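You operate a simulated robot arm through the tools that you are given. There is no shell and no other tool. Be economical: measure what you need, move in short steps, check, and stop when the job is done.

Carry out the task below with a simulated two-armed robot. There is one attempt and no reset: what you move stays moved.

JOB
Stack the 60 mm block from the top of the steel bench on top of the 20 mm block. Turn the right gold knob to 2. Put the small carton on the top of the steel bench away on the top of the green tool cart. Take the brake caliper on the top of the white table and put it away on the middle shelf of the open wire rack. Take the blue cap on the top of the steel bench and put it away on the shelf of the black shelf stand. Hold the catch pan on the top of the steel bench steady with one hand and put the black plug from the top of the white table in it with the other. Take the red tag and leave it on top of the black strip. Put the blue bin labelled "No. 53" from the third shelf from the bottom of the orange racking on the top of the steel bench. Do these in any order. Set down upright: brake caliper.

Only the result counts: the job must be done as asked and must still hold three seconds after the hand-in. Knocking over, shifting, dropping, spilling or breaking anything else fails it. Lids that push on must go on centred and level and be pressed home; caps that screw on are set level and turned clockwise until they are tight.

ROBOT AND FRAMES
Two 6-joint arms with three-finger grippers on one trunk, on a base that drives. Base frame: it is fixed to the floor where the robot stands at the start and does not move with it; the origin is under the middle of the robot, x ahead of it, y to its left, z up; the surface under the hand at the start is at about z = 880. Units: mm, rad, N and s.
The left shoulder is at the start at [21, 170, 1433], the right one opposite. With the tool pointing down near the work surface each hand reaches from about 380 to 660 mm from the robot's upright axis, wherever it stands, measured 20 degrees to its own side. Places, roughly: black plug (3x3x6 cm) [500, 1200, 900]; black strip (27x6x5 cm) [-3200, -1100, 600]; block [500, 0, 1000]; blue bin [500, 2750, 1000]; blue cap (4x5x4 cm) [300, 500, 900]; brake caliper [500, 750, 1000]; catch pan (12x12x6 cm) [600, 400, 900]; middle shelf of the open wire rack [-4600, -400, 1000]; red tag [250, 1750, 1250]; right gold knob [300, -300, 1000]; shelf of the black shelf stand (50x22 cm) [-4640, 2280, 1240]; small carton [500, -500, 1000]; top of the green tool cart [-4600, 1100, 800]; top of the steel bench [500, -300, 900]. Payload 2.2 kg a hand.
The TCP of each hand is the grasp point between the finger pads, 25 mm short of the fingertips. In the tool frame z runs along the fingers and y along their closing line. The gripper opens to 104 mm. The gripper's body begins 74 mm behind the TCP.
Orientation is told as [roll, pitch, yaw] about the base's x, y, z axes, in that order, counted from this pose: with the fingers straight down and closing along the base's y, the tool's x points along the base's -x, its y along +y and its z along -z.

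CONTROLS
- The arms move only by the tool servo_tool. It takes "left_motion", "right_motion" or both (then of equal length, played together; a hand with none holds still); each is a list of rows, each an object (a shift or turn left out is 0, a gripper value left out holds the last) with "travel": the shift along the base's x, y, z in mm, a list of three; "delta_rot": the turn, a rotation vector about the base's x, y, z in rad, a list of three. In form: [{"travel": [dx, dy, dz], "delta_rot": [wx, wy, wz]}, ...]. A call has 1 to 10 rows; each row shifts and turns the commanded pose from where the row before left it. "left_jaw" and "right_jaw" are, for a hand that has rows, the closure, from 0 (fully open) to 1 (shut), set as the call begins (left out, the last holds). Rows are played at 5 a second. More than 50 mm and 0.15 rad between two rows, or a gripper value outside its range, and nothing of the call is played. Where a pose cannot be reached the arm comes as near as it can. A force on the tool above 40 N (or 10 N above the force at the start of the call, whichever is more), or a blocked arm, ends the call early, and 0.2 s more pass. The fingers move at their own pace and stop on an object; they squeeze with about 37 N. The grip force told is the motor's: it shows also when the fingers shut on nothing. Time passes only in rows, and 0.2 s behind the last, so rows that do not move let the fingers close. The reply holds the time, the measured pose of the TCP, the force on the tool along the base axes, the opening and the grip force, in the units named above and with some noise, with the torque about the TCP (base axes, N m) and any sound that the robot's microphone picked up.
- Cameras (640 x 400 px; columns grow to the right, rows downward): "scene" is now at [144.4, 25, 1305.8]; the picture's right is [0.32, -0.95, -0.00], its down [-0.71, -0.24, -0.67] and it looks along [0.63, 0.21, -0.75] (base axes); focal length 214 px, centre (320, 200). "left" rides on the left gripper at [82, -3, -104] in its tool frame; the picture's right is [0.04, 1.00, 0.00], its down [-0.75, 0.03, -0.66] and it looks along [-0.66, 0.03, 0.75] (tool axes); focal length 256 px, centre (320, 200). "right" rides on the right gripper at [82, 3, -104] in its tool frame; the picture's right is [-0.04, 1.00, 0.00], its down [-0.75, -0.03, -0.66] and it looks along [-0.66, -0.03, 0.75] (tool axes); focal length 256 px, centre (320, 200).
- camera(camera): a new picture of that camera. The clock stands still meanwhile.
- lift_body(by): slides the trunk up (or, below 0, down) by that many mm; the arms and the scene camera ride with it, the base frame stays. It gives what a move gives, with no picture.
- steer(legs): drives the robot by 1 to 6 legs, each [ahead, left, turn to the left] in mm, mm and rad, along the robot's own axes; the way and the turn of a leg run together, so that a leg with both is an arc; at most 1500 mm and 3.142 rad a leg. The arms and the cameras ride along, it lands a little off, and it stops where it bumps. It gives what a move gives.
- aim_head(pan, tilt): turns the head with the scene camera to pan (to the left, within 1.047 rad either way) and tilt (down, from -0.506 to 1.204), counted from straight ahead of the robot. It gives what a move gives.
- locate(camera, pixels): for up to 12 pixels [column, row] of the newest picture of that camera ("zoom" is the newest enlarged one), the place [x, y, z] in the base frame of the surface seen there, good to about 2 mm. The clock stands still meanwhile.
- enlarge(camera, box): a new picture of the part [left, top, right, bottom] of that camera's present view, enlarged. The clock stands still meanwhile.
- finish_job(): hands the job in; it is judged then, once.

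Work in short steps. Measure before you move; look again where a grasp or a placing could have gone wrong, and mend it. You have 145 turns and 178 pictures in all, those below and enlarged ones among them. Open the grippers and draw the arms clear of the work before you hand the job in, unless the task says otherwise.

The tools are called as name(argument=value, ...) on one line, values as JSON. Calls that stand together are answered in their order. servo_tool: Moves the arms, as the interface text tells. Its arguments: {"type":"object","properties":{"left_motion":{"type":"array","items":{"type":"object","properties":{"travel":{"type":"array","items":{"type":"number"}},"delta_rot":{"type":"array","items":{"type":"number"}}}}},"left_jaw":{"type":"number"},"right_motion":{"type":"array","items":{"type":"object","properties":{"travel":{"type":"array","items":{"type":"number"}},"delta_rot":{"type":"array","items":{"type":"number"}}}}},"right_jaw":{"type":"number"}},"required":[]} The other tools are called the same way: lift_body (by) slides the trunk up or down; steer (legs) drives the base; aim_head (pan, tilt) turns the head that bears the scene camera; camera (camera) takes a picture; locate (camera, pixels) gives the place of the surface under pixels of a picture; enlarge (camera, box) takes an enlarged picture of a part of a camera's view; finish_job () hands the job in.

At the start:

```text
time: 0.0
left_tool_pos: [495.2, 208.5, 999.8]
left_orientation: [-0.001, 0.001, 0.0]
left_wrist_force: [0.6, -0.3, 0.4]
left_ft_torque: [0.02, -0.01, -0.03]
left_width: 103.9
left_gripper_force: 0.1
right_tool_pos: [554.2, -297.6, 999.7]
right_orientation: [0.0, 0.0, 0.0]
right_wrist_force: [-0.2, 0.2, -0.6]
right_ft_torque: [-0.03, 0.0, -0.02]
right_width: 104.0
right_gripper_force: 0.1
trunk travel left (down, up): [-625.0, 117.0]
robot x, y, heading: [-1.8, 2.0, -0.001]
head pan, tilt: [0.325, 0.841]
```

scene: 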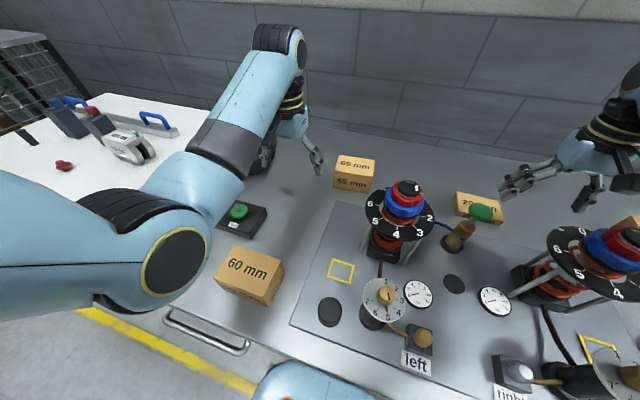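
right: 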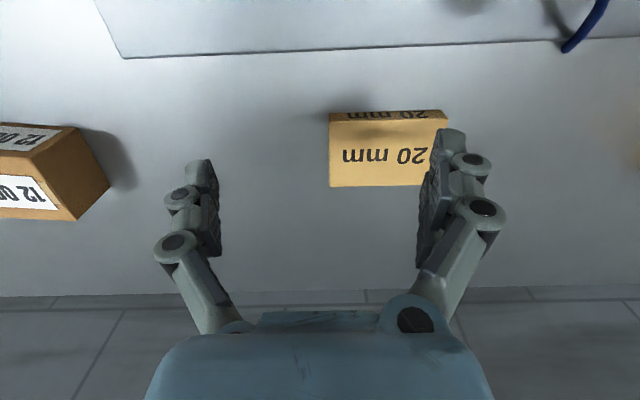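
left: 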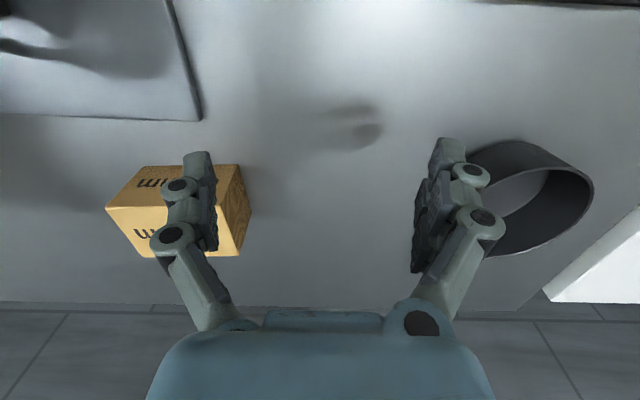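

The scene shows the 60 mm block at about (250,275), the 20 mm block at (480,208), and the panel with knobs. I'll measure the main points and look at the right side.

locate(camera="scene", pixels=[[228, 251], [284, 262], [222, 283], [265, 300], [240, 210], [268, 210], [458, 195], [500, 204], [385, 297], [612, 375], [410, 190], [630, 240]])

locate(camera="right", pixels=[[330, 120], [447, 118], [330, 186], [420, 186], [380, 150], [75, 130], [108, 185], [75, 220]])

aim_head(pan=-0.5, tilt=0.84)

camera(camera="scene")

```text
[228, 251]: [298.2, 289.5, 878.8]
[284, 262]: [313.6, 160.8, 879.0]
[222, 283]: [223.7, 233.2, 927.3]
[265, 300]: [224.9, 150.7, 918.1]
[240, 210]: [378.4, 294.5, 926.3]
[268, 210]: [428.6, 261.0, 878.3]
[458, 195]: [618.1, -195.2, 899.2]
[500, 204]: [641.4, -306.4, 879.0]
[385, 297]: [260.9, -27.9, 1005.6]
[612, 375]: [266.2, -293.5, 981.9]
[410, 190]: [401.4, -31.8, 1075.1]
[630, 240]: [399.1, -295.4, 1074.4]
```

```text
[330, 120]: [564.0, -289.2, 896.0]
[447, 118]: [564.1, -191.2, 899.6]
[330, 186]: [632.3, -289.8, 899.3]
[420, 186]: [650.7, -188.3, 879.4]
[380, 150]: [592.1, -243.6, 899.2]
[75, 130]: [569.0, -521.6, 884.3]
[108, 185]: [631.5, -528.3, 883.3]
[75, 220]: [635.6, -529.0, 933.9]
```

```text
time: 1.1
left_tool_pos: [495.2, 208.2, 1000.7]
left_orientation: [-0.002, 0.0, 0.001]
left_wrist_force: [0.3, 0.4, -0.1]
left_ft_torque: [-0.02, -0.02, 0.01]
left_width: 104.0
left_gripper_force: 0.0
right_tool_pos: [554.6, -296.7, 998.5]
right_orientation: [0.003, 0.0, -0.001]
right_wrist_force: [0.2, -0.2, -0.2]
right_ft_torque: [0.02, 0.0, 0.06]
right_width: 103.8
right_gripper_force: 0.0
trunk travel left (down, up): [-625.0, 117.0]
robot x, y, heading: [1.4, -2.5, 0.003]
head pan, tilt: [-0.499, 0.84]
```

```text
174 pictures are left
```

scene: 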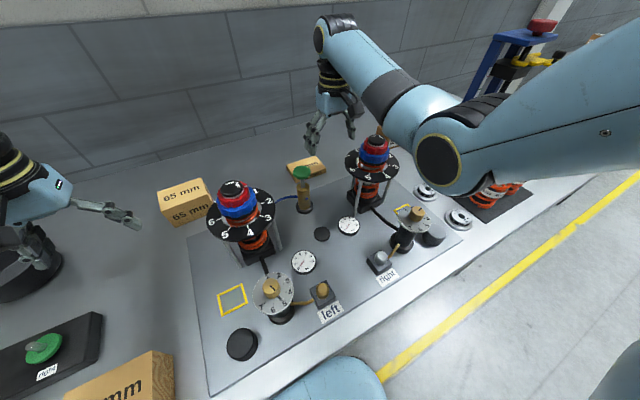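

The right gold knob seems to be at (416,216). I'll zoom there and on the block corner.

enlarge(camera="scene", box=[330, 120, 490, 290])

locate(camera="scene", pixels=[[270, 287], [417, 212], [400, 228], [158, 360], [300, 168], [178, 197], [40, 347], [375, 150]])

aim_head(pan=0.6, tilt=0.84)

camera(camera="scene")

```text
2.35 times, centred on (410, 205) of scene
```

zoom: 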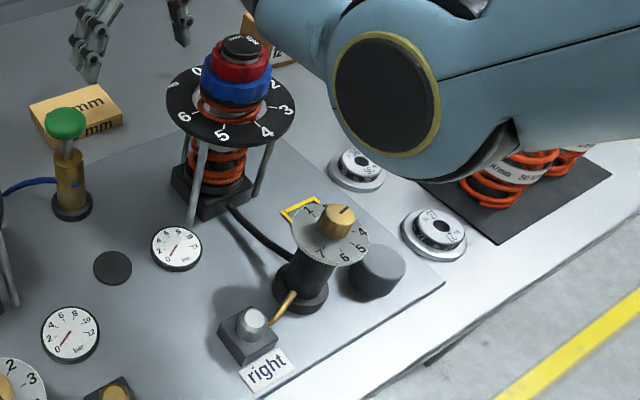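

```text
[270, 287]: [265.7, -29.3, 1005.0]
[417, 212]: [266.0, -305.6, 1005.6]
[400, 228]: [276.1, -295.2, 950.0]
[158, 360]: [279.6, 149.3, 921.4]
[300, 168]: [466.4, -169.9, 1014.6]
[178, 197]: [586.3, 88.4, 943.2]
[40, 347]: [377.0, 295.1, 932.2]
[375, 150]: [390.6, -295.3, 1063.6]
```

```text
time: 2.5
left_tool_pos: [495.8, 209.1, 999.4]
left_orientation: [0.0, -0.001, 0.0]
left_wrist_force: [-0.6, 0.7, 0.6]
left_ft_torque: [0.0, 0.02, 0.01]
left_width: 103.9
left_gripper_force: 0.2
right_tool_pos: [553.0, -298.4, 999.6]
right_orientation: [0.0, 0.001, -0.001]
right_wrist_force: [0.5, -0.7, 0.2]
right_ft_torque: [-0.02, -0.02, 0.01]
right_width: 104.1
right_gripper_force: 0.1
trunk travel left (down, up): [-625.0, 117.0]
robot x, y, heading: [0.9, 1.2, -0.001]
head pan, tilt: [0.6, 0.84]
```

```text
172 pictures are left
```

scene: 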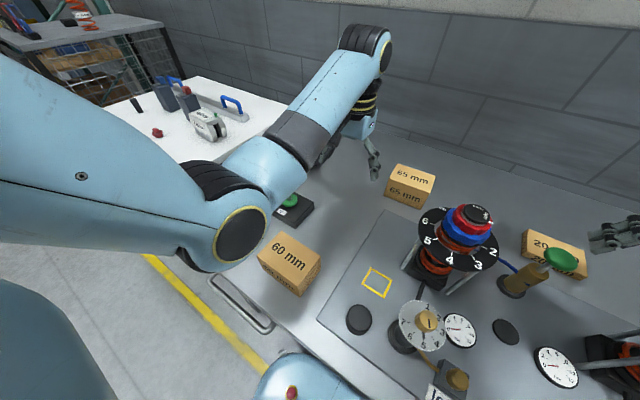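

The 60 mm block is at (290,262). I'll measure its corners, plus the items on the table.

locate(camera="scene", pixels=[[277, 236], [317, 248], [261, 255], [299, 268], [288, 252], [258, 262], [296, 290], [320, 256], [291, 200], [205, 125], [157, 132], [137, 105]])

enlarge(camera="scene", box=[100, 60, 260, 160])

camera(camera="left")

```text
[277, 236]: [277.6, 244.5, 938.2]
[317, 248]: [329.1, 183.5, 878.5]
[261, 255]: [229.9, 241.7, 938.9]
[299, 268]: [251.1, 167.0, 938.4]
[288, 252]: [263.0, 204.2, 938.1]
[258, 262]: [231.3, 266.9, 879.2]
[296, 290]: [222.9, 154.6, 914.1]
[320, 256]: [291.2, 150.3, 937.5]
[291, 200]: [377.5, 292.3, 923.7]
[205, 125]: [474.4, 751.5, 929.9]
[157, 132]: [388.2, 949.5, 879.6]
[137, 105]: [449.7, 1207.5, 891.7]
```

```text
4.00 times, centred on (180, 110) of scene
```

zoom: 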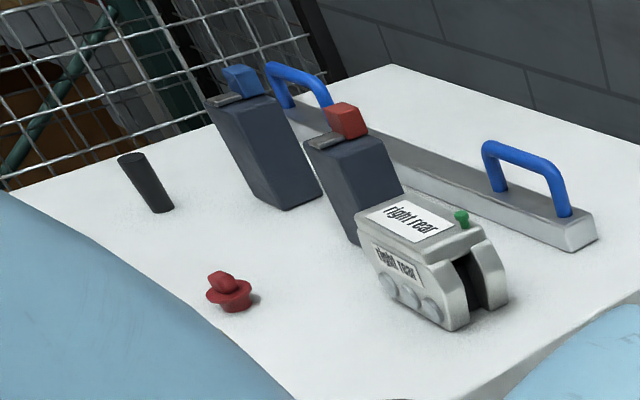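

```text
170 pictures are left
```

left: 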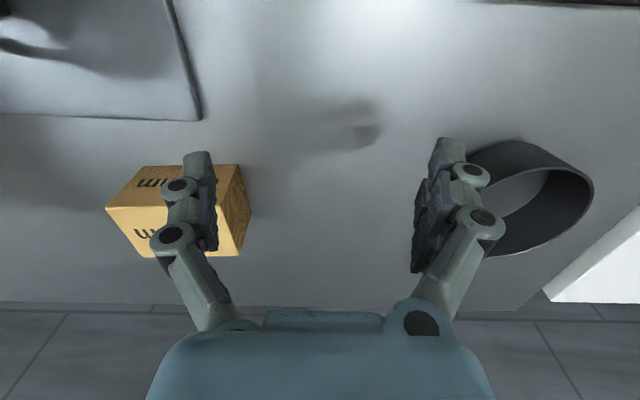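

The 60 mm block spans about x 222–292, y 150–250, top at 939, so I'll grip it across x. First I'll raise both hands clear of the knob towers, then back up.

servo_tool(left_motion=[{"travel": [0, 0, 50]}, {"travel": [0, 0, 50]}, {"travel": [0, 0, 50]}, {"travel": [0, 0, 50]}], right_motion=[{"travel": [0, 0, 50]}, {"travel": [0, 0, 50]}, {"travel": [0, 0, 50]}, {"travel": [0, 0, 50]}])

steer(legs=[[-240, 20, 0]])

aim_head(pan=0.0, tilt=0.75)

camera(camera="scene")

camera(camera="left")

```text
time: 3.5
left_tool_pos: [576.5, 196.7, 1099.2]
left_orientation: [0.001, 0.002, 0.002]
left_wrist_force: [-0.5, -0.7, 0.2]
left_ft_torque: [0.02, 0.01, 0.02]
left_width: 103.9
left_gripper_force: 0.2
left hand out of reach, approached as far as the arm can: row 1, 2, 3, 4
right_tool_pos: [616.7, -305.2, 1154.1]
right_orientation: [0.0, 0.001, 0.0]
right_wrist_force: [-0.8, -0.1, 0.5]
right_ft_torque: [0.01, 0.03, -0.01]
right_width: 103.8
right_gripper_force: 0.1
right hand out of reach, approached as far as the arm can: row 2, 3, 4
trunk travel left (down, up): [-625.0, 117.0]
robot x, y, heading: [0.1, 1.3, 0.006]
head pan, tilt: [0.6, 0.84]
```

```text
time: 5.3
left_tool_pos: [333.5, 219.4, 1099.6]
left_orientation: [0.0, -0.001, 0.002]
left_wrist_force: [-1.4, 0.2, 0.1]
left_ft_torque: [-0.03, -0.01, 0.02]
left_width: 103.8
left_gripper_force: 0.0
right_tool_pos: [373.3, -284.7, 1155.1]
right_orientation: [0.0, -0.001, 0.003]
right_wrist_force: [0.5, 0.4, 0.5]
right_ft_torque: [-0.01, -0.02, -0.01]
right_width: 103.7
right_gripper_force: 0.0
trunk travel left (down, up): [-625.0, 117.0]
robot x, y, heading: [-242.8, 18.7, 0.003]
head pan, tilt: [0.6, 0.84]
```

```text
time: 6.3
left_tool_pos: [333.6, 219.9, 1097.4]
left_orientation: [-0.002, -0.001, 0.002]
left_wrist_force: [0.1, 0.3, -0.5]
left_ft_torque: [0.02, -0.03, 0.0]
left_width: 104.0
left_gripper_force: 0.0
right_tool_pos: [372.8, -283.0, 1153.7]
right_orientation: [0.0, 0.001, 0.001]
right_wrist_force: [-0.4, -0.3, 1.0]
right_ft_torque: [-0.04, 0.03, 0.02]
right_width: 104.3
right_gripper_force: 0.1
trunk travel left (down, up): [-625.0, 117.0]
robot x, y, heading: [-240.1, 19.4, -0.001]
head pan, tilt: [0.0, 0.75]
```

```text
169 pictures are left
```

scene: 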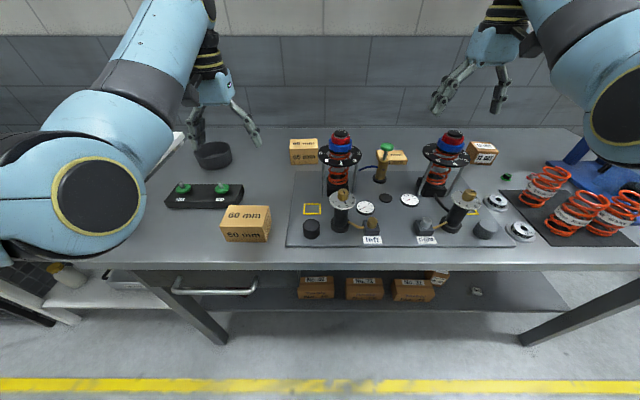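

```text
168 pictures are left
```

left: 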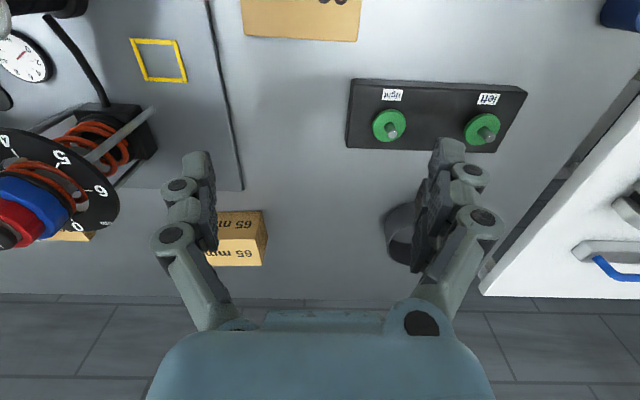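

Now left hand goes over the block: TCP to (257,200), turned 90° about z. I'll also look closely at the right gold knob around (463,205).

enlarge(camera="scene", box=[410, 170, 522, 250])

servo_tool(left_motion=[{"travel": [-10, -4, 0], "delta_rot": [0, 0, -0.149]}, {"travel": [-10, -4, 0], "delta_rot": [0, 0, -0.149]}, {"travel": [-10, -4, 0], "delta_rot": [0, 0, -0.149]}, {"travel": [-10, -3, 0], "delta_rot": [0, 0, -0.149]}, {"travel": [-10, -3, 0], "delta_rot": [0, 0, -0.149]}, {"travel": [-10, -2, 0], "delta_rot": [0, 0, -0.149]}, {"travel": [-10, 0, 0], "delta_rot": [0, 0, -0.149]}, {"travel": [-6, 0, 0], "delta_rot": [0, 0, -0.149]}, {"travel": [0, 0, 0], "delta_rot": [0, 0, -0.149]}, {"travel": [0, 0, 0], "delta_rot": [0, 0, -0.149]}])

servo_tool(left_motion=[{"delta_rot": [0, 0, -0.081]}, {"travel": [0, 0, -40]}, {"travel": [0, 0, -40]}])

camera(camera="left")

```text
5.00 times, centred on (466, 210) of scene
```

zoom: 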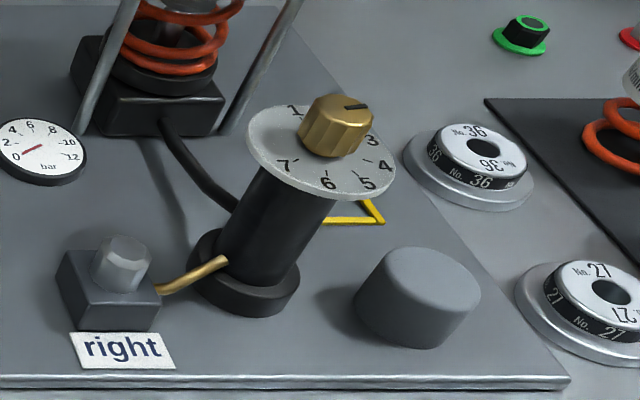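

```text
time: 8.5
left_tool_pos: [290.2, 192.8, 1061.3]
left_orientation: [-0.001, -0.001, -1.489]
left_wrist_force: [0.6, -0.3, 0.4]
left_ft_torque: [-0.01, -0.02, 0.01]
left_width: 104.3
left_gripper_force: 0.0
left hand out of reach, approached as far as the arm can: row 1, 2, 3, 4, 5, 6, 7, 8
right_tool_pos: [374.0, -283.9, 1154.1]
right_orientation: [0.001, -0.002, 0.001]
right_wrist_force: [-0.7, -0.2, -0.2]
right_ft_torque: [0.01, -0.01, 0.0]
right_width: 103.9
right_gripper_force: 0.0
trunk travel left (down, up): [-625.0, 117.0]
robot x, y, heading: [-238.6, 22.1, 0.004]
head pan, tilt: [0.0, 0.75]
```

```text
time: 9.3
left_tool_pos: [291.0, 192.5, 982.2]
left_orientation: [-0.001, -0.003, -1.572]
left_wrist_force: [-0.7, -0.6, 0.4]
left_ft_torque: [-0.04, -0.03, 0.03]
left_width: 104.3
left_gripper_force: 0.0
right_tool_pos: [374.5, -283.9, 1155.4]
right_orientation: [0.0, -0.001, 0.0]
right_wrist_force: [0.5, -0.1, -0.6]
right_ft_torque: [0.03, 0.04, 0.02]
right_width: 104.1
right_gripper_force: 0.1
trunk travel left (down, up): [-625.0, 117.0]
robot x, y, heading: [-241.9, 15.1, 0.004]
head pan, tilt: [0.0, 0.75]
```

```text
166 pictures are left
```

left: 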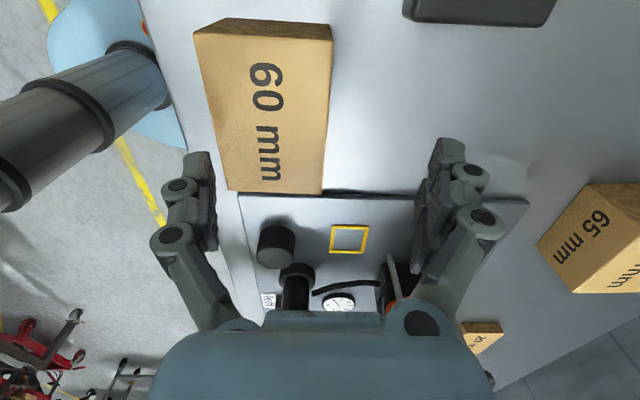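

The block appears square to the hand; I'll measure its top corners at (195,35), (332,42), (228,190), (322,192).

locate(camera="left", pixels=[[198, 37], [330, 44], [231, 186], [319, 190], [265, 110]])

```text
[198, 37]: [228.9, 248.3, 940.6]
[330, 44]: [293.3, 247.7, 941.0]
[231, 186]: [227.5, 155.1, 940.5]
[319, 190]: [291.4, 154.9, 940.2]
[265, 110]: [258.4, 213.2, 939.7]
```

Block centre is (259.5, 201). Moving there and descending to z 915 around it.

servo_tool(left_motion=[{"travel": [-31.5, 8.5, 0]}, {"travel": [0, 0, -34]}, {"travel": [0, 0, -33]}, {"travel": [0, 0, 0]}])

servo_tool(left_jaw=1, left_motion=[{}, {}, {}, {}])

servo_tool(left_motion=[{"travel": [0, 0, 40]}, {"travel": [0, 0, 40]}, {"travel": [0, 0, 30]}])

camera(camera="left")

```text
time: 10.3
left_tool_pos: [259.9, 201.2, 914.4]
left_orientation: [0.0, -0.001, -1.569]
left_wrist_force: [-0.9, -0.3, -0.6]
left_ft_torque: [0.02, 0.02, -0.01]
left_width: 103.8
left_gripper_force: 0.1
right_tool_pos: [374.2, -285.1, 1154.9]
right_orientation: [-0.001, 0.001, 0.0]
right_wrist_force: [0.6, 0.8, -1.1]
right_ft_torque: [0.01, 0.03, -0.03]
right_width: 104.0
right_gripper_force: 0.1
trunk travel left (down, up): [-625.0, 117.0]
robot x, y, heading: [-241.6, 20.6, 0.001]
head pan, tilt: [0.0, 0.75]
```

```text
time: 11.3
left_tool_pos: [260.3, 200.4, 915.4]
left_orientation: [0.001, -0.001, -1.57]
left_wrist_force: [-0.3, 0.2, 2.3]
left_ft_torque: [0.04, 0.18, -0.08]
left_width: 75.3
left_gripper_force: 36.6
right_tool_pos: [373.8, -283.5, 1153.5]
right_orientation: [0.0, -0.001, 0.001]
right_wrist_force: [-0.5, 0.3, -0.9]
right_ft_torque: [0.02, 0.0, -0.01]
right_width: 104.0
right_gripper_force: 0.1
trunk travel left (down, up): [-625.0, 117.0]
robot x, y, heading: [-240.2, 19.2, 0.002]
head pan, tilt: [0.0, 0.75]
```

```text
time: 12.1
left_tool_pos: [258.6, 200.4, 1025.3]
left_orientation: [-0.001, 0.0, -1.569]
left_wrist_force: [-0.5, 0.7, -0.1]
left_ft_torque: [0.0, -0.01, -0.02]
left_width: 0.0
left_gripper_force: 28.4
right_tool_pos: [373.0, -284.4, 1154.4]
right_orientation: [0.001, 0.0, -0.001]
right_wrist_force: [0.6, 0.6, -1.3]
right_ft_torque: [0.02, 0.03, -0.01]
right_width: 103.7
right_gripper_force: 0.1
trunk travel left (down, up): [-625.0, 117.0]
robot x, y, heading: [-241.0, 18.4, 0.001]
head pan, tilt: [0.0, 0.75]
```

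```text
165 pictures are left
```

left: 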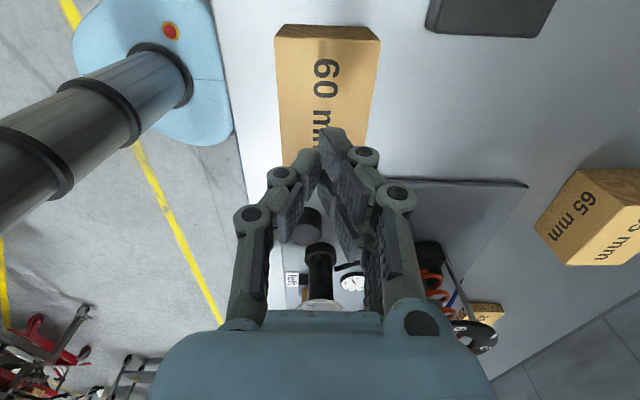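

The fingers slipped off (width went 75→0) and the block remains. I'll re-measure the block and retry with a lower grasp and a small slow lift.

locate(camera="left", pixels=[[277, 36], [378, 42], [284, 160], [364, 150], [275, 30], [381, 39]])

servo_tool(left_jaw=0, left_motion=[{}, {}, {}])

camera(camera="left")

```text
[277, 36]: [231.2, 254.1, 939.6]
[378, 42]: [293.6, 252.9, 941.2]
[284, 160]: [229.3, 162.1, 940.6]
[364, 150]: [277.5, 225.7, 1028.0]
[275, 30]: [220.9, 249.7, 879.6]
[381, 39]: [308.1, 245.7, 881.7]
```

```text
time: 12.9
left_tool_pos: [259.7, 201.4, 1026.1]
left_orientation: [0.0, -0.002, -1.571]
left_wrist_force: [0.5, 0.1, 0.4]
left_ft_torque: [0.02, -0.01, -0.01]
left_width: 101.5
left_gripper_force: 0.1
right_tool_pos: [374.6, -283.5, 1154.2]
right_orientation: [0.001, 0.0, 0.002]
right_wrist_force: [-0.4, -0.6, 0.0]
right_ft_torque: [0.04, 0.0, 0.0]
right_width: 103.9
right_gripper_force: 0.1
trunk travel left (down, up): [-625.0, 117.0]
robot x, y, heading: [-239.6, 19.9, 0.002]
head pan, tilt: [0.0, 0.75]
```

```text
164 pictures are left
```

left: 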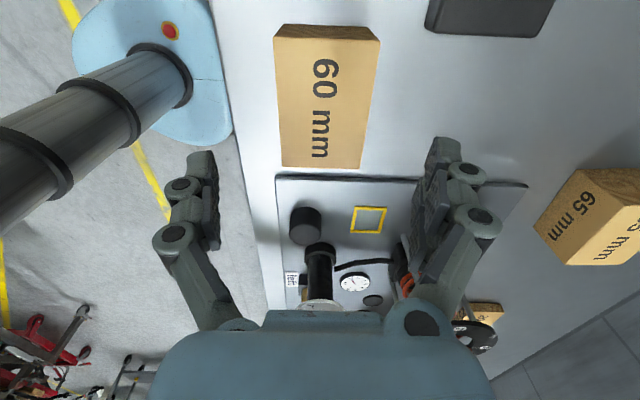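

Retry: descend lower (TCP 908), close, lift only 10 mm and read forces.

servo_tool(left_motion=[{"travel": [2, 4, -40]}, {"travel": [0, 0, -40]}, {"travel": [0, 0, -37]}, {}])

servo_tool(left_jaw=1, left_motion=[{}, {}, {}, {}, {}, {}])

servo_tool(left_motion=[{"travel": [0, 0, 4]}, {"travel": [0, 0, 4]}])

camera(camera="left")

```text
time: 13.9
left_tool_pos: [263.2, 205.3, 907.9]
left_orientation: [-0.001, -0.002, -1.57]
left_wrist_force: [-0.9, -0.4, 0.3]
left_ft_torque: [0.01, 0.03, 0.03]
left_width: 104.2
left_gripper_force: 0.1
right_tool_pos: [373.2, -285.1, 1154.2]
right_orientation: [0.0, 0.001, 0.002]
right_wrist_force: [-0.1, 0.7, 0.3]
right_ft_torque: [0.02, 0.02, 0.04]
right_width: 104.0
right_gripper_force: 0.1
trunk travel left (down, up): [-625.0, 117.0]
robot x, y, heading: [-241.3, 16.2, 0.004]
head pan, tilt: [0.0, 0.75]
```

```text
time: 15.3
left_tool_pos: [261.8, 205.6, 907.2]
left_orientation: [0.001, -0.003, -1.571]
left_wrist_force: [-0.4, 0.1, 1.4]
left_ft_torque: [0.02, 0.14, 0.07]
left_width: 78.1
left_gripper_force: 36.9
right_tool_pos: [375.4, -284.6, 1154.2]
right_orientation: [-0.001, 0.0, 0.001]
right_wrist_force: [-0.5, 0.2, 0.8]
right_ft_torque: [-0.02, 0.04, -0.02]
right_width: 103.8
right_gripper_force: 0.0
trunk travel left (down, up): [-625.0, 117.0]
robot x, y, heading: [-242.4, 15.4, 0.006]
head pan, tilt: [0.0, 0.75]
```

```text
time: 15.9
left_tool_pos: [261.1, 205.2, 916.7]
left_orientation: [0.001, -0.002, -1.57]
left_wrist_force: [-0.2, 0.9, -2.3]
left_ft_torque: [0.0, 0.0, 0.04]
left_width: 78.2
left_gripper_force: 37.0
right_tool_pos: [374.2, -283.5, 1154.9]
right_orientation: [0.0, 0.001, 0.003]
right_wrist_force: [-0.1, 0.1, -0.4]
right_ft_torque: [-0.01, 0.0, -0.02]
right_width: 103.9
right_gripper_force: 0.1
trunk travel left (down, up): [-625.0, 117.0]
robot x, y, heading: [-242.6, 23.7, -0.0]
head pan, tilt: [0.0, 0.75]
```

```text
163 pictures are left
```

left: 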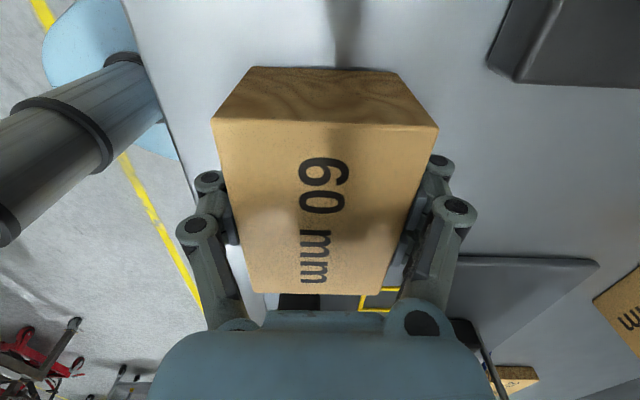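

Now it's carrying (−2.3 N, width 78). Lift on in gentle steps and check.

servo_tool(left_motion=[{"travel": [0, 0, 8]}, {"travel": [0, 0, 10]}, {"travel": [0, 0, 12]}, {"travel": [0, 0, 12]}, {"travel": [0, 0, 12]}, {"travel": [0, 0, 12]}, {"travel": [0, 0, 12]}])

camera(camera="left")

```text
time: 17.5
left_tool_pos: [259.7, 205.8, 994.9]
left_orientation: [-0.002, -0.001, -1.567]
left_wrist_force: [-1.1, -0.9, -3.4]
left_ft_torque: [0.0, -0.01, 0.01]
left_width: 78.0
left_gripper_force: 36.9
right_tool_pos: [373.4, -284.2, 1154.4]
right_orientation: [0.0, 0.0, 0.0]
right_wrist_force: [0.9, -0.8, 0.5]
right_ft_torque: [-0.01, 0.01, 0.01]
right_width: 103.9
right_gripper_force: 0.0
trunk travel left (down, up): [-625.0, 117.0]
robot x, y, heading: [-239.5, 22.4, 0.007]
head pan, tilt: [0.0, 0.75]
```

```text
162 pictures are left
```

left: 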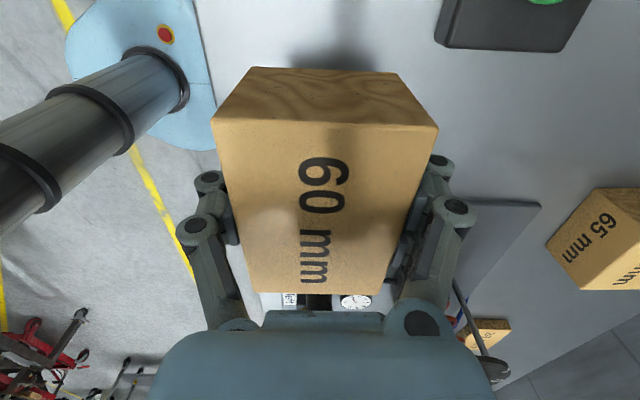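

Held well. I'll measure the block's pose in hand, the tall blue vice at (590,140) in the scene, tower tops, and the carton.

locate(camera="left", pixels=[[218, 122], [432, 130], [255, 288], [378, 290]])

locate(camera="scene", pixels=[[338, 133], [452, 134], [600, 148], [580, 165], [480, 147], [469, 158], [493, 162], [335, 195], [464, 196]])

lift_body(by=100)

camera(camera="scene")

```text
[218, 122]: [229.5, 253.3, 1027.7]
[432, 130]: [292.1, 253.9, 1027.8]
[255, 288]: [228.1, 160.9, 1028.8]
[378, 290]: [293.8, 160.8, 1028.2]
```

```text
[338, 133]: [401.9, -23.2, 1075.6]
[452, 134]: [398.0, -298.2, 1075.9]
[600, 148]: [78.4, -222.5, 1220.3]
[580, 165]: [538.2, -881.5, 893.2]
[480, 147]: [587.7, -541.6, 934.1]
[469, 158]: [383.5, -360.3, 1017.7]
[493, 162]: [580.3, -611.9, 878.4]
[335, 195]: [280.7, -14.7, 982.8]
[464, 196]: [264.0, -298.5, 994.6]
```

```text
time: 18.8
left_tool_pos: [260.3, 204.7, 1094.5]
left_orientation: [-0.001, -0.001, -1.569]
left_wrist_force: [0.7, -0.1, -2.7]
left_ft_torque: [0.05, -0.01, 0.03]
left_width: 77.7
left_gripper_force: 37.3
right_tool_pos: [373.8, -285.0, 1253.6]
right_orientation: [0.0, 0.001, 0.001]
right_wrist_force: [0.6, 0.5, 0.2]
right_ft_torque: [0.01, -0.01, -0.01]
right_width: 103.8
right_gripper_force: 0.0
trunk travel left (down, up): [-725.0, 17.0]
robot x, y, heading: [-239.2, 20.9, -0.001]
head pan, tilt: [0.0, 0.75]
```

```text
161 pictures are left
```

scene: 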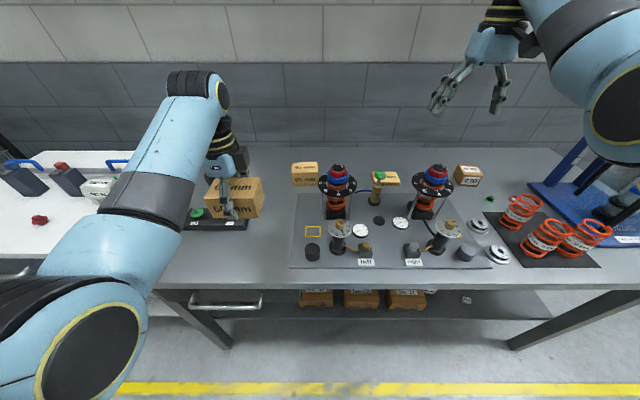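

The block is centred about (+1,+1.5) from TCP, its bottom 27 below. Drive forward 240, then push the hand 60 mm further out before going right past the towers.

steer(legs=[[240, 0, 0]])

servo_tool(left_motion=[{"travel": [30, 0, 5]}, {"travel": [35, 0, 5]}])

steer(legs=[[0, -350, 0]])

camera(camera="left")

camera(camera="scene")

```text
time: 20.6
left_tool_pos: [496.1, 206.5, 1094.0]
left_orientation: [0.001, -0.002, -1.568]
left_wrist_force: [0.2, 0.4, -2.6]
left_ft_torque: [-0.02, 0.06, 0.0]
left_width: 78.0
left_gripper_force: 37.1
right_tool_pos: [610.9, -282.4, 1253.7]
right_orientation: [-0.001, 0.0, 0.003]
right_wrist_force: [0.5, 0.5, 0.3]
right_ft_torque: [0.01, 0.01, -0.02]
right_width: 104.1
right_gripper_force: 0.0
trunk travel left (down, up): [-725.0, 17.0]
robot x, y, heading: [-7.1, 22.3, 0.005]
head pan, tilt: [0.0, 0.75]
```

```text
time: 21.2
left_tool_pos: [562.8, 203.4, 1101.6]
left_orientation: [-0.004, -0.002, -1.567]
left_wrist_force: [0.4, -0.5, -3.2]
left_ft_torque: [-0.01, 0.05, -0.02]
left_width: 78.0
left_gripper_force: 37.8
right_tool_pos: [612.4, -282.3, 1253.5]
right_orientation: [0.0, 0.002, 0.002]
right_wrist_force: [-0.3, -0.2, 0.2]
right_ft_torque: [0.01, 0.0, 0.01]
right_width: 103.9
right_gripper_force: 0.1
trunk travel left (down, up): [-725.0, 17.0]
robot x, y, heading: [-5.8, 18.5, 0.001]
head pan, tilt: [0.0, 0.75]
```

```text
time: 23.4
left_tool_pos: [563.7, -149.7, 1103.2]
left_orientation: [-0.001, -0.002, -1.567]
left_wrist_force: [-0.3, -1.0, -1.8]
left_ft_torque: [0.04, 0.02, -0.01]
left_width: 77.8
left_gripper_force: 37.0
right_tool_pos: [611.9, -637.2, 1253.9]
right_orientation: [0.0, 0.0, 0.005]
right_wrist_force: [0.3, 0.1, 1.1]
right_ft_torque: [0.0, 0.0, -0.01]
right_width: 104.2
right_gripper_force: 0.0
trunk travel left (down, up): [-725.0, 17.0]
robot x, y, heading: [-5.9, -334.3, 0.003]
head pan, tilt: [0.0, 0.75]
```

```text
160 pictures are left
```

left: 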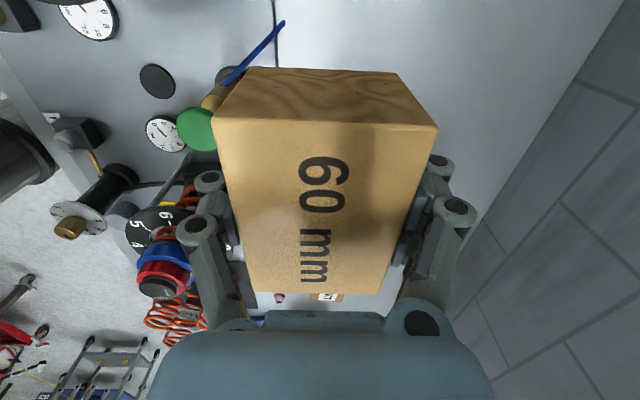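

```text
159 pictures are left
```

scene: 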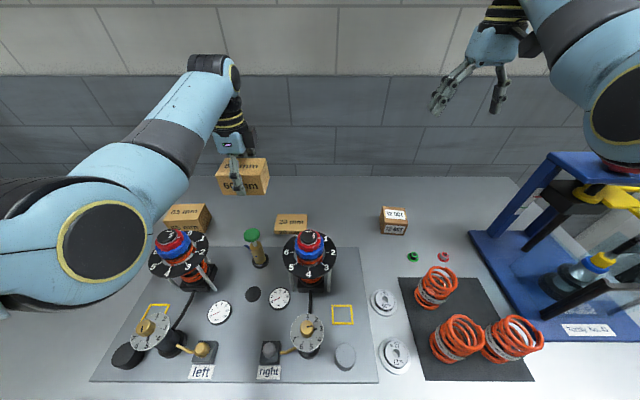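

Now verify the 20 mm block's corners at (277,215)-(307,227) in the scene.

enlarge(camera="scene", box=[260, 190, 420, 290])

locate(camera="zoom", pixels=[[67, 99], [186, 100], [58, 148], [188, 150], [484, 88], [580, 90], [482, 145], [576, 140], [482, 175], [576, 180], [530, 115], [150, 230]])

```text
4.00 times, centred on (340, 240) of scene
```

zoom: 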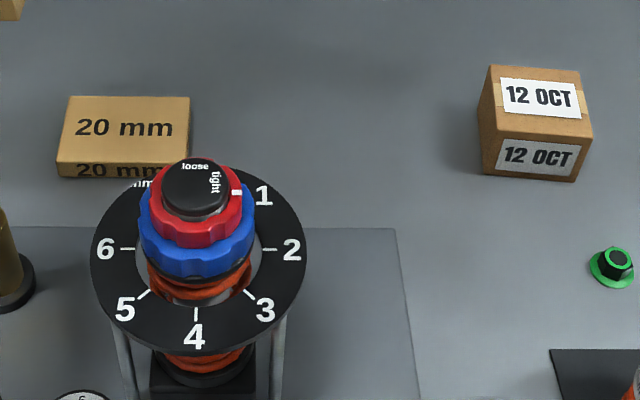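

```text
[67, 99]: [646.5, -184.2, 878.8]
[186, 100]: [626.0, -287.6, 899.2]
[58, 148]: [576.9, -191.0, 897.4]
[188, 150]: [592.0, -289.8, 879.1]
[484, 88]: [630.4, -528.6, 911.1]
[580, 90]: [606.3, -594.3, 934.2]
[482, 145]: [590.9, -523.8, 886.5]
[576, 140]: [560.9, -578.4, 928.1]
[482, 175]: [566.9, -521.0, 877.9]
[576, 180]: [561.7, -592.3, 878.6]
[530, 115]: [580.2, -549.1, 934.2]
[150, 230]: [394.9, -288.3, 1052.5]
```

Target TCP (598,-241.5). Move over and lower to z≈945, then inspect with the left camera.

servo_tool(left_motion=[{"travel": [17, -46, 0]}, {"travel": [17.3, -45.8, 0]}, {"travel": [0, 0, -40]}, {"travel": [0, 0, -40]}, {"travel": [0, 0, -40]}, {"travel": [0, 0, -35]}, {}])

enlarge(camera="scene", box=[220, 140, 380, 240])

camera(camera="left")

```text
time: 25.1
left_tool_pos: [559.3, -224.2, 968.7]
left_orientation: [0.0, 0.002, -1.568]
left_wrist_force: [-0.2, -0.7, -2.6]
left_ft_torque: [0.01, 0.01, 0.01]
left_width: 77.5
left_gripper_force: 36.8
left hand out of reach, approached as far as the arm can: row 4, 5, 6
right_tool_pos: [611.3, -636.7, 1254.5]
right_orientation: [0.0, 0.001, 0.005]
right_wrist_force: [-0.2, -0.3, 0.4]
right_ft_torque: [-0.02, 0.0, 0.0]
right_width: 104.1
right_gripper_force: 0.0
trunk travel left (down, up): [-725.0, 17.0]
robot x, y, heading: [-4.4, -333.7, 0.006]
head pan, tilt: [0.0, 0.75]
```

```text
4.00 times, centred on (300, 190) of scene
```

zoom: 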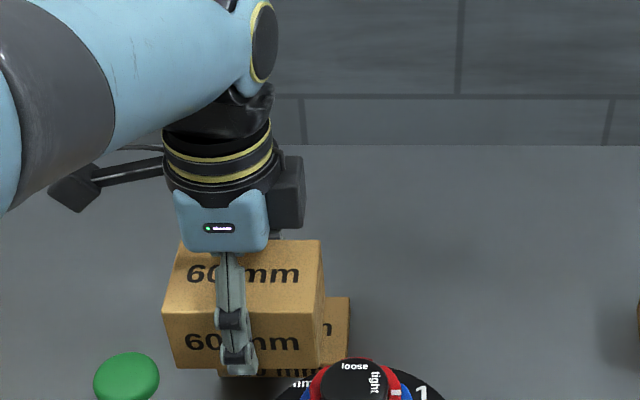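

```text
156 pictures are left
```

left: 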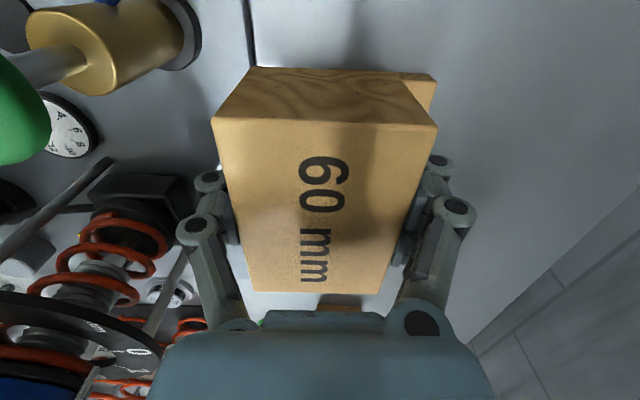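

Reach is limited because the trunk is high. Raise the hand 90, lower the trunk 100, then adjust.

servo_tool(left_motion=[{"travel": [0, 0, 45]}, {"travel": [0, 0, 45]}])

lift_body(by=-100)

```text
time: 25.6
left_tool_pos: [559.0, -225.7, 1058.4]
left_orientation: [-0.003, 0.0, -1.568]
left_wrist_force: [0.7, -0.2, -2.5]
left_ft_torque: [0.04, -0.03, 0.03]
left_width: 77.8
left_gripper_force: 36.7
right_tool_pos: [612.7, -637.4, 1254.1]
right_orientation: [0.001, 0.0, 0.003]
right_wrist_force: [-0.8, 0.1, 0.1]
right_ft_torque: [-0.03, 0.03, -0.02]
right_width: 104.1
right_gripper_force: 0.1
trunk travel left (down, up): [-725.0, 17.0]
robot x, y, heading: [-1.1, -336.8, 0.003]
head pan, tilt: [0.0, 0.75]
```

```text
time: 27.0
left_tool_pos: [559.0, -225.7, 958.8]
left_orientation: [0.001, 0.0, -1.568]
left_wrist_force: [-0.6, 0.6, -0.8]
left_ft_torque: [0.0, -0.03, 0.02]
left_width: 77.7
left_gripper_force: 37.3
right_tool_pos: [612.9, -638.9, 1155.1]
right_orientation: [0.001, 0.0, 0.005]
right_wrist_force: [-0.6, -0.3, 0.0]
right_ft_torque: [0.0, -0.01, -0.02]
right_width: 104.0
right_gripper_force: 0.0
trunk travel left (down, up): [-625.0, 117.0]
robot x, y, heading: [-4.7, -336.6, 0.001]
head pan, tilt: [0.0, 0.75]
```

Now move (+39,-16) and lower to 935 for a check.

servo_tool(left_motion=[{"travel": [20, -8, 0]}, {"travel": [19, -7.8, 0]}, {"travel": [0, 0, -12]}, {"travel": [0, 0, -10]}, {}])

camera(camera="left")

enlarge(camera="scene", box=[220, 100, 380, 200])

```text
time: 28.2
left_tool_pos: [596.6, -238.6, 937.0]
left_orientation: [0.0, 0.0, -1.567]
left_wrist_force: [0.5, -1.0, -1.8]
left_ft_torque: [0.04, -0.04, 0.04]
left_width: 77.6
left_gripper_force: 37.2
left hand out of reach, approached as far as the arm can: row 4
right_tool_pos: [611.6, -636.5, 1154.2]
right_orientation: [-0.001, 0.0, 0.003]
right_wrist_force: [-0.1, 0.2, 0.0]
right_ft_torque: [0.04, 0.02, -0.02]
right_width: 104.3
right_gripper_force: 0.1
trunk travel left (down, up): [-625.0, 117.0]
robot x, y, heading: [-4.1, -337.2, 0.002]
head pan, tilt: [0.0, 0.75]
```

```text
155 pictures are left
```

left: 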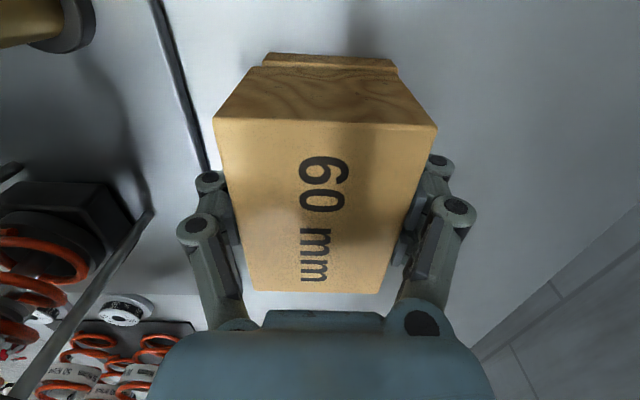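

```text
4.00 times, centred on (300, 150) of scene
```

zoom: 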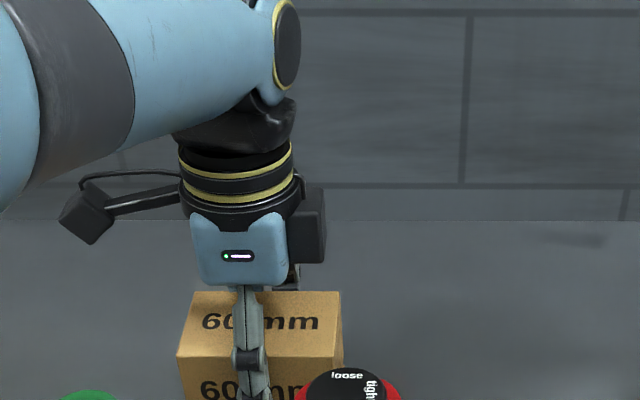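

Well aligned; finish lowering via the trunk (10 mm), which keeps reach.

lift_body(by=-9)

enlarge(camera="left", box=[200, 20, 450, 180])

```text
time: 28.8
left_tool_pos: [595.3, -239.4, 929.6]
left_orientation: [0.0, -0.002, -1.569]
left_wrist_force: [-0.7, 0.1, 1.0]
left_ft_torque: [-0.02, 0.11, -0.02]
left_width: 77.5
left_gripper_force: 37.0
right_tool_pos: [611.8, -637.1, 1144.9]
right_orientation: [0.0, 0.001, 0.003]
right_wrist_force: [0.6, -0.2, 0.1]
right_ft_torque: [0.0, 0.0, 0.0]
right_width: 104.2
right_gripper_force: 0.1
trunk travel left (down, up): [-616.0, 126.0]
robot x, y, heading: [-7.6, -330.6, 0.006]
head pan, tilt: [0.0, 0.75]
```

```text
2.50 times, centred on (325, 100) of left
```

zoom: 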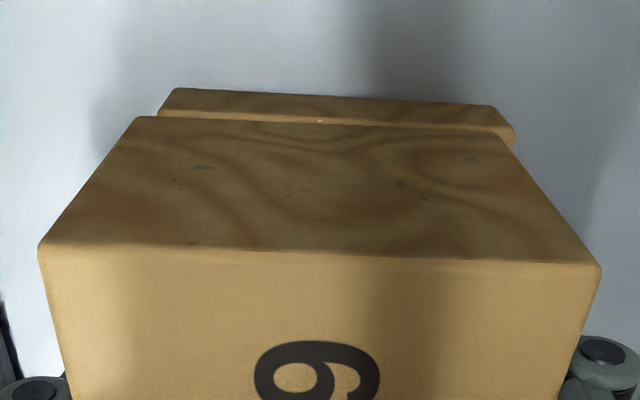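

Contact felt (force went from −2 to +1). Release, check, and lift away.

servo_tool(left_jaw=0, left_motion=[{}, {}, {}])

servo_tool(left_motion=[{"travel": [-2, 0, 30]}, {"travel": [-5, 0, 40]}, {"travel": [-5, 10, 40]}, {"travel": [-10, 20, 40]}])

camera(camera="left")

```text
time: 29.6
left_tool_pos: [594.9, -239.8, 928.9]
left_orientation: [-0.002, -0.003, -1.568]
left_wrist_force: [-0.1, -0.2, 0.2]
left_ft_torque: [-0.01, 0.02, 0.01]
left_width: 104.0
left_gripper_force: 0.0
right_tool_pos: [612.2, -637.9, 1145.5]
right_orientation: [0.001, -0.001, 0.002]
right_wrist_force: [0.2, -0.3, -0.2]
right_ft_torque: [0.0, 0.01, 0.02]
right_width: 103.9
right_gripper_force: 0.0
trunk travel left (down, up): [-616.0, 126.0]
robot x, y, heading: [-3.8, -333.6, 0.005]
head pan, tilt: [0.0, 0.75]
```

```text
time: 30.6
left_tool_pos: [574.5, -208.9, 1078.6]
left_orientation: [-0.002, -0.003, -1.567]
left_wrist_force: [0.1, 0.3, 0.8]
left_ft_torque: [-0.02, 0.0, -0.03]
left_width: 104.1
left_gripper_force: 0.0
right_tool_pos: [610.6, -635.8, 1145.4]
right_orientation: [0.0, 0.002, 0.004]
right_wrist_force: [-1.4, -0.2, 0.6]
right_ft_torque: [-0.01, 0.02, 0.02]
right_width: 103.9
right_gripper_force: 0.0
trunk travel left (down, up): [-616.0, 126.0]
robot x, y, heading: [-3.8, -334.0, -0.0]
head pan, tilt: [0.0, 0.75]
```

```text
152 pictures are left
```

left: 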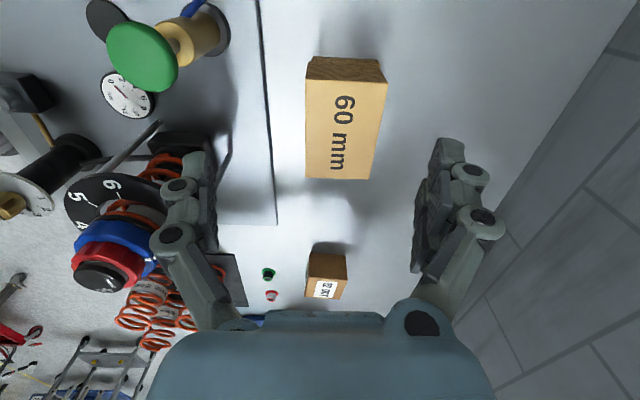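

The block is stacked. Next the knob: raise the trunk 100 and back off to about (-250,-60).

lift_body(by=100)

steer(legs=[[-245, 0, 0], [0, 270, 0]])

servo_tool(right_motion=[{"travel": [-20, 0, -45]}, {"travel": [-20, 0, -45]}, {"travel": [-20, 0, 0]}, {"travel": [-20, 0, 0]}, {"travel": [-10, 0, 0]}])

camera(camera="right")

camera(camera="scene")

```text
time: 31.9
left_tool_pos: [574.0, -209.7, 1179.5]
left_orientation: [-0.001, -0.003, -1.566]
left_wrist_force: [0.8, 0.6, -0.1]
left_ft_torque: [0.0, -0.01, 0.01]
left_width: 104.0
left_gripper_force: 0.1
right_tool_pos: [612.8, -637.1, 1245.3]
right_orientation: [-0.001, 0.001, 0.004]
right_wrist_force: [-0.4, 0.1, 0.2]
right_ft_torque: [-0.04, 0.02, 0.03]
right_width: 103.9
right_gripper_force: 0.1
trunk travel left (down, up): [-716.0, 26.0]
robot x, y, heading: [-5.6, -334.6, 0.005]
head pan, tilt: [0.0, 0.75]
```

```text
time: 35.2
left_tool_pos: [327.8, 53.8, 1178.7]
left_orientation: [-0.003, -0.003, -1.571]
left_wrist_force: [-0.1, -0.4, 0.3]
left_ft_torque: [0.02, 0.0, 0.04]
left_width: 104.0
left_gripper_force: 0.0
right_tool_pos: [365.6, -374.1, 1245.7]
right_orientation: [0.001, -0.001, 0.001]
right_wrist_force: [-0.6, 0.4, 1.3]
right_ft_torque: [-0.02, -0.01, -0.02]
right_width: 104.0
right_gripper_force: 0.0
trunk travel left (down, up): [-716.0, 26.0]
robot x, y, heading: [-248.3, -68.0, 0.002]
head pan, tilt: [0.0, 0.75]
```

```text
time: 36.4
left_tool_pos: [328.1, 53.3, 1179.0]
left_orientation: [0.001, -0.002, -1.571]
left_wrist_force: [-0.3, -0.9, -1.0]
left_ft_torque: [0.01, 0.0, 0.02]
left_width: 104.4
left_gripper_force: 0.1
right_tool_pos: [279.3, -374.5, 1150.6]
right_orientation: [0.002, 0.0, 0.0]
right_wrist_force: [0.3, 0.0, 0.6]
right_ft_torque: [0.0, -0.02, -0.01]
right_width: 104.2
right_gripper_force: 0.0
right hand out of reach, approached as far as the arm can: row 5
trunk travel left (down, up): [-716.0, 26.0]
robot x, y, heading: [-251.9, -68.0, -0.001]
head pan, tilt: [0.0, 0.75]
```

```text
151 pictures are left
```

right: 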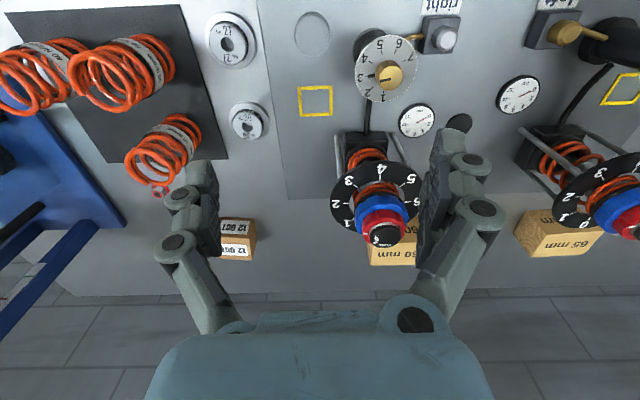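

```text
150 pictures are left
```

scene: 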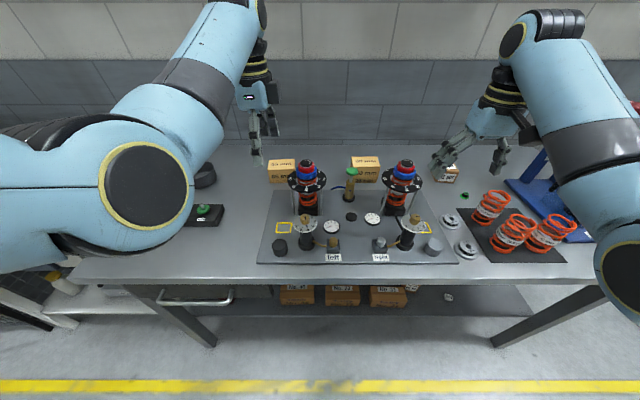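

The gold knob is at (388,73) in the right camera. Enlarge it to read the dial and pointer, and measure.

enlarge(camera="right", box=[340, 20, 436, 115])

enlarge(camera="scene", box=[360, 200, 460, 265])

locate(camera="right", pixels=[[389, 73], [377, 77], [400, 70], [389, 65], [386, 40], [365, 73], [410, 62], [385, 95], [380, 240]])

```text
4.21 times, centred on (388, 68) of right
```

zoom: 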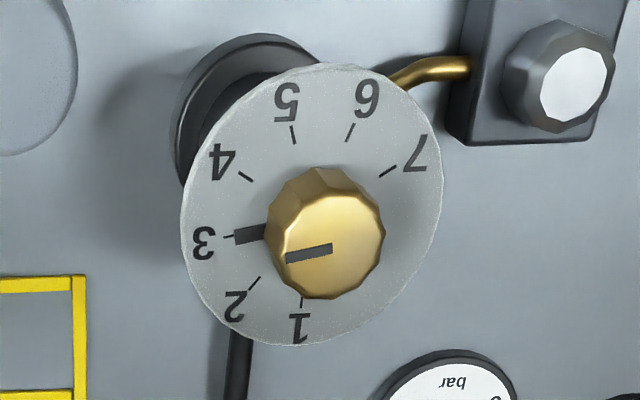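

```text
6.15 times, centred on (410, 232) of scene
```

zoom: 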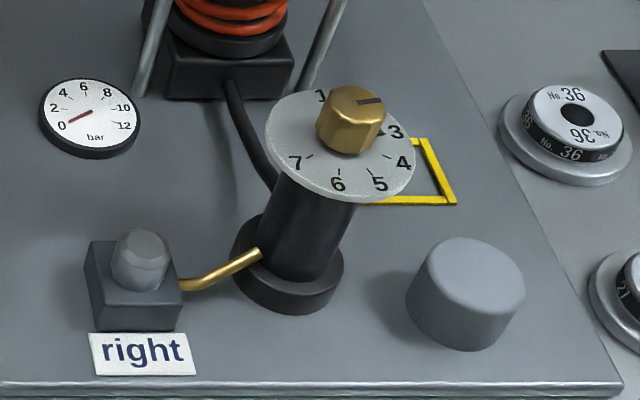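

```text
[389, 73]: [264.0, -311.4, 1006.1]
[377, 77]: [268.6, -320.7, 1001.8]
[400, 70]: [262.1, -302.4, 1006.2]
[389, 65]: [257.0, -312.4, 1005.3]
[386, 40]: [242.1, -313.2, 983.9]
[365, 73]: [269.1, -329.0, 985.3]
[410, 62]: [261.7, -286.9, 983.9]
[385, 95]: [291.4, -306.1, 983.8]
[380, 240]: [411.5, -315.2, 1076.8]
```

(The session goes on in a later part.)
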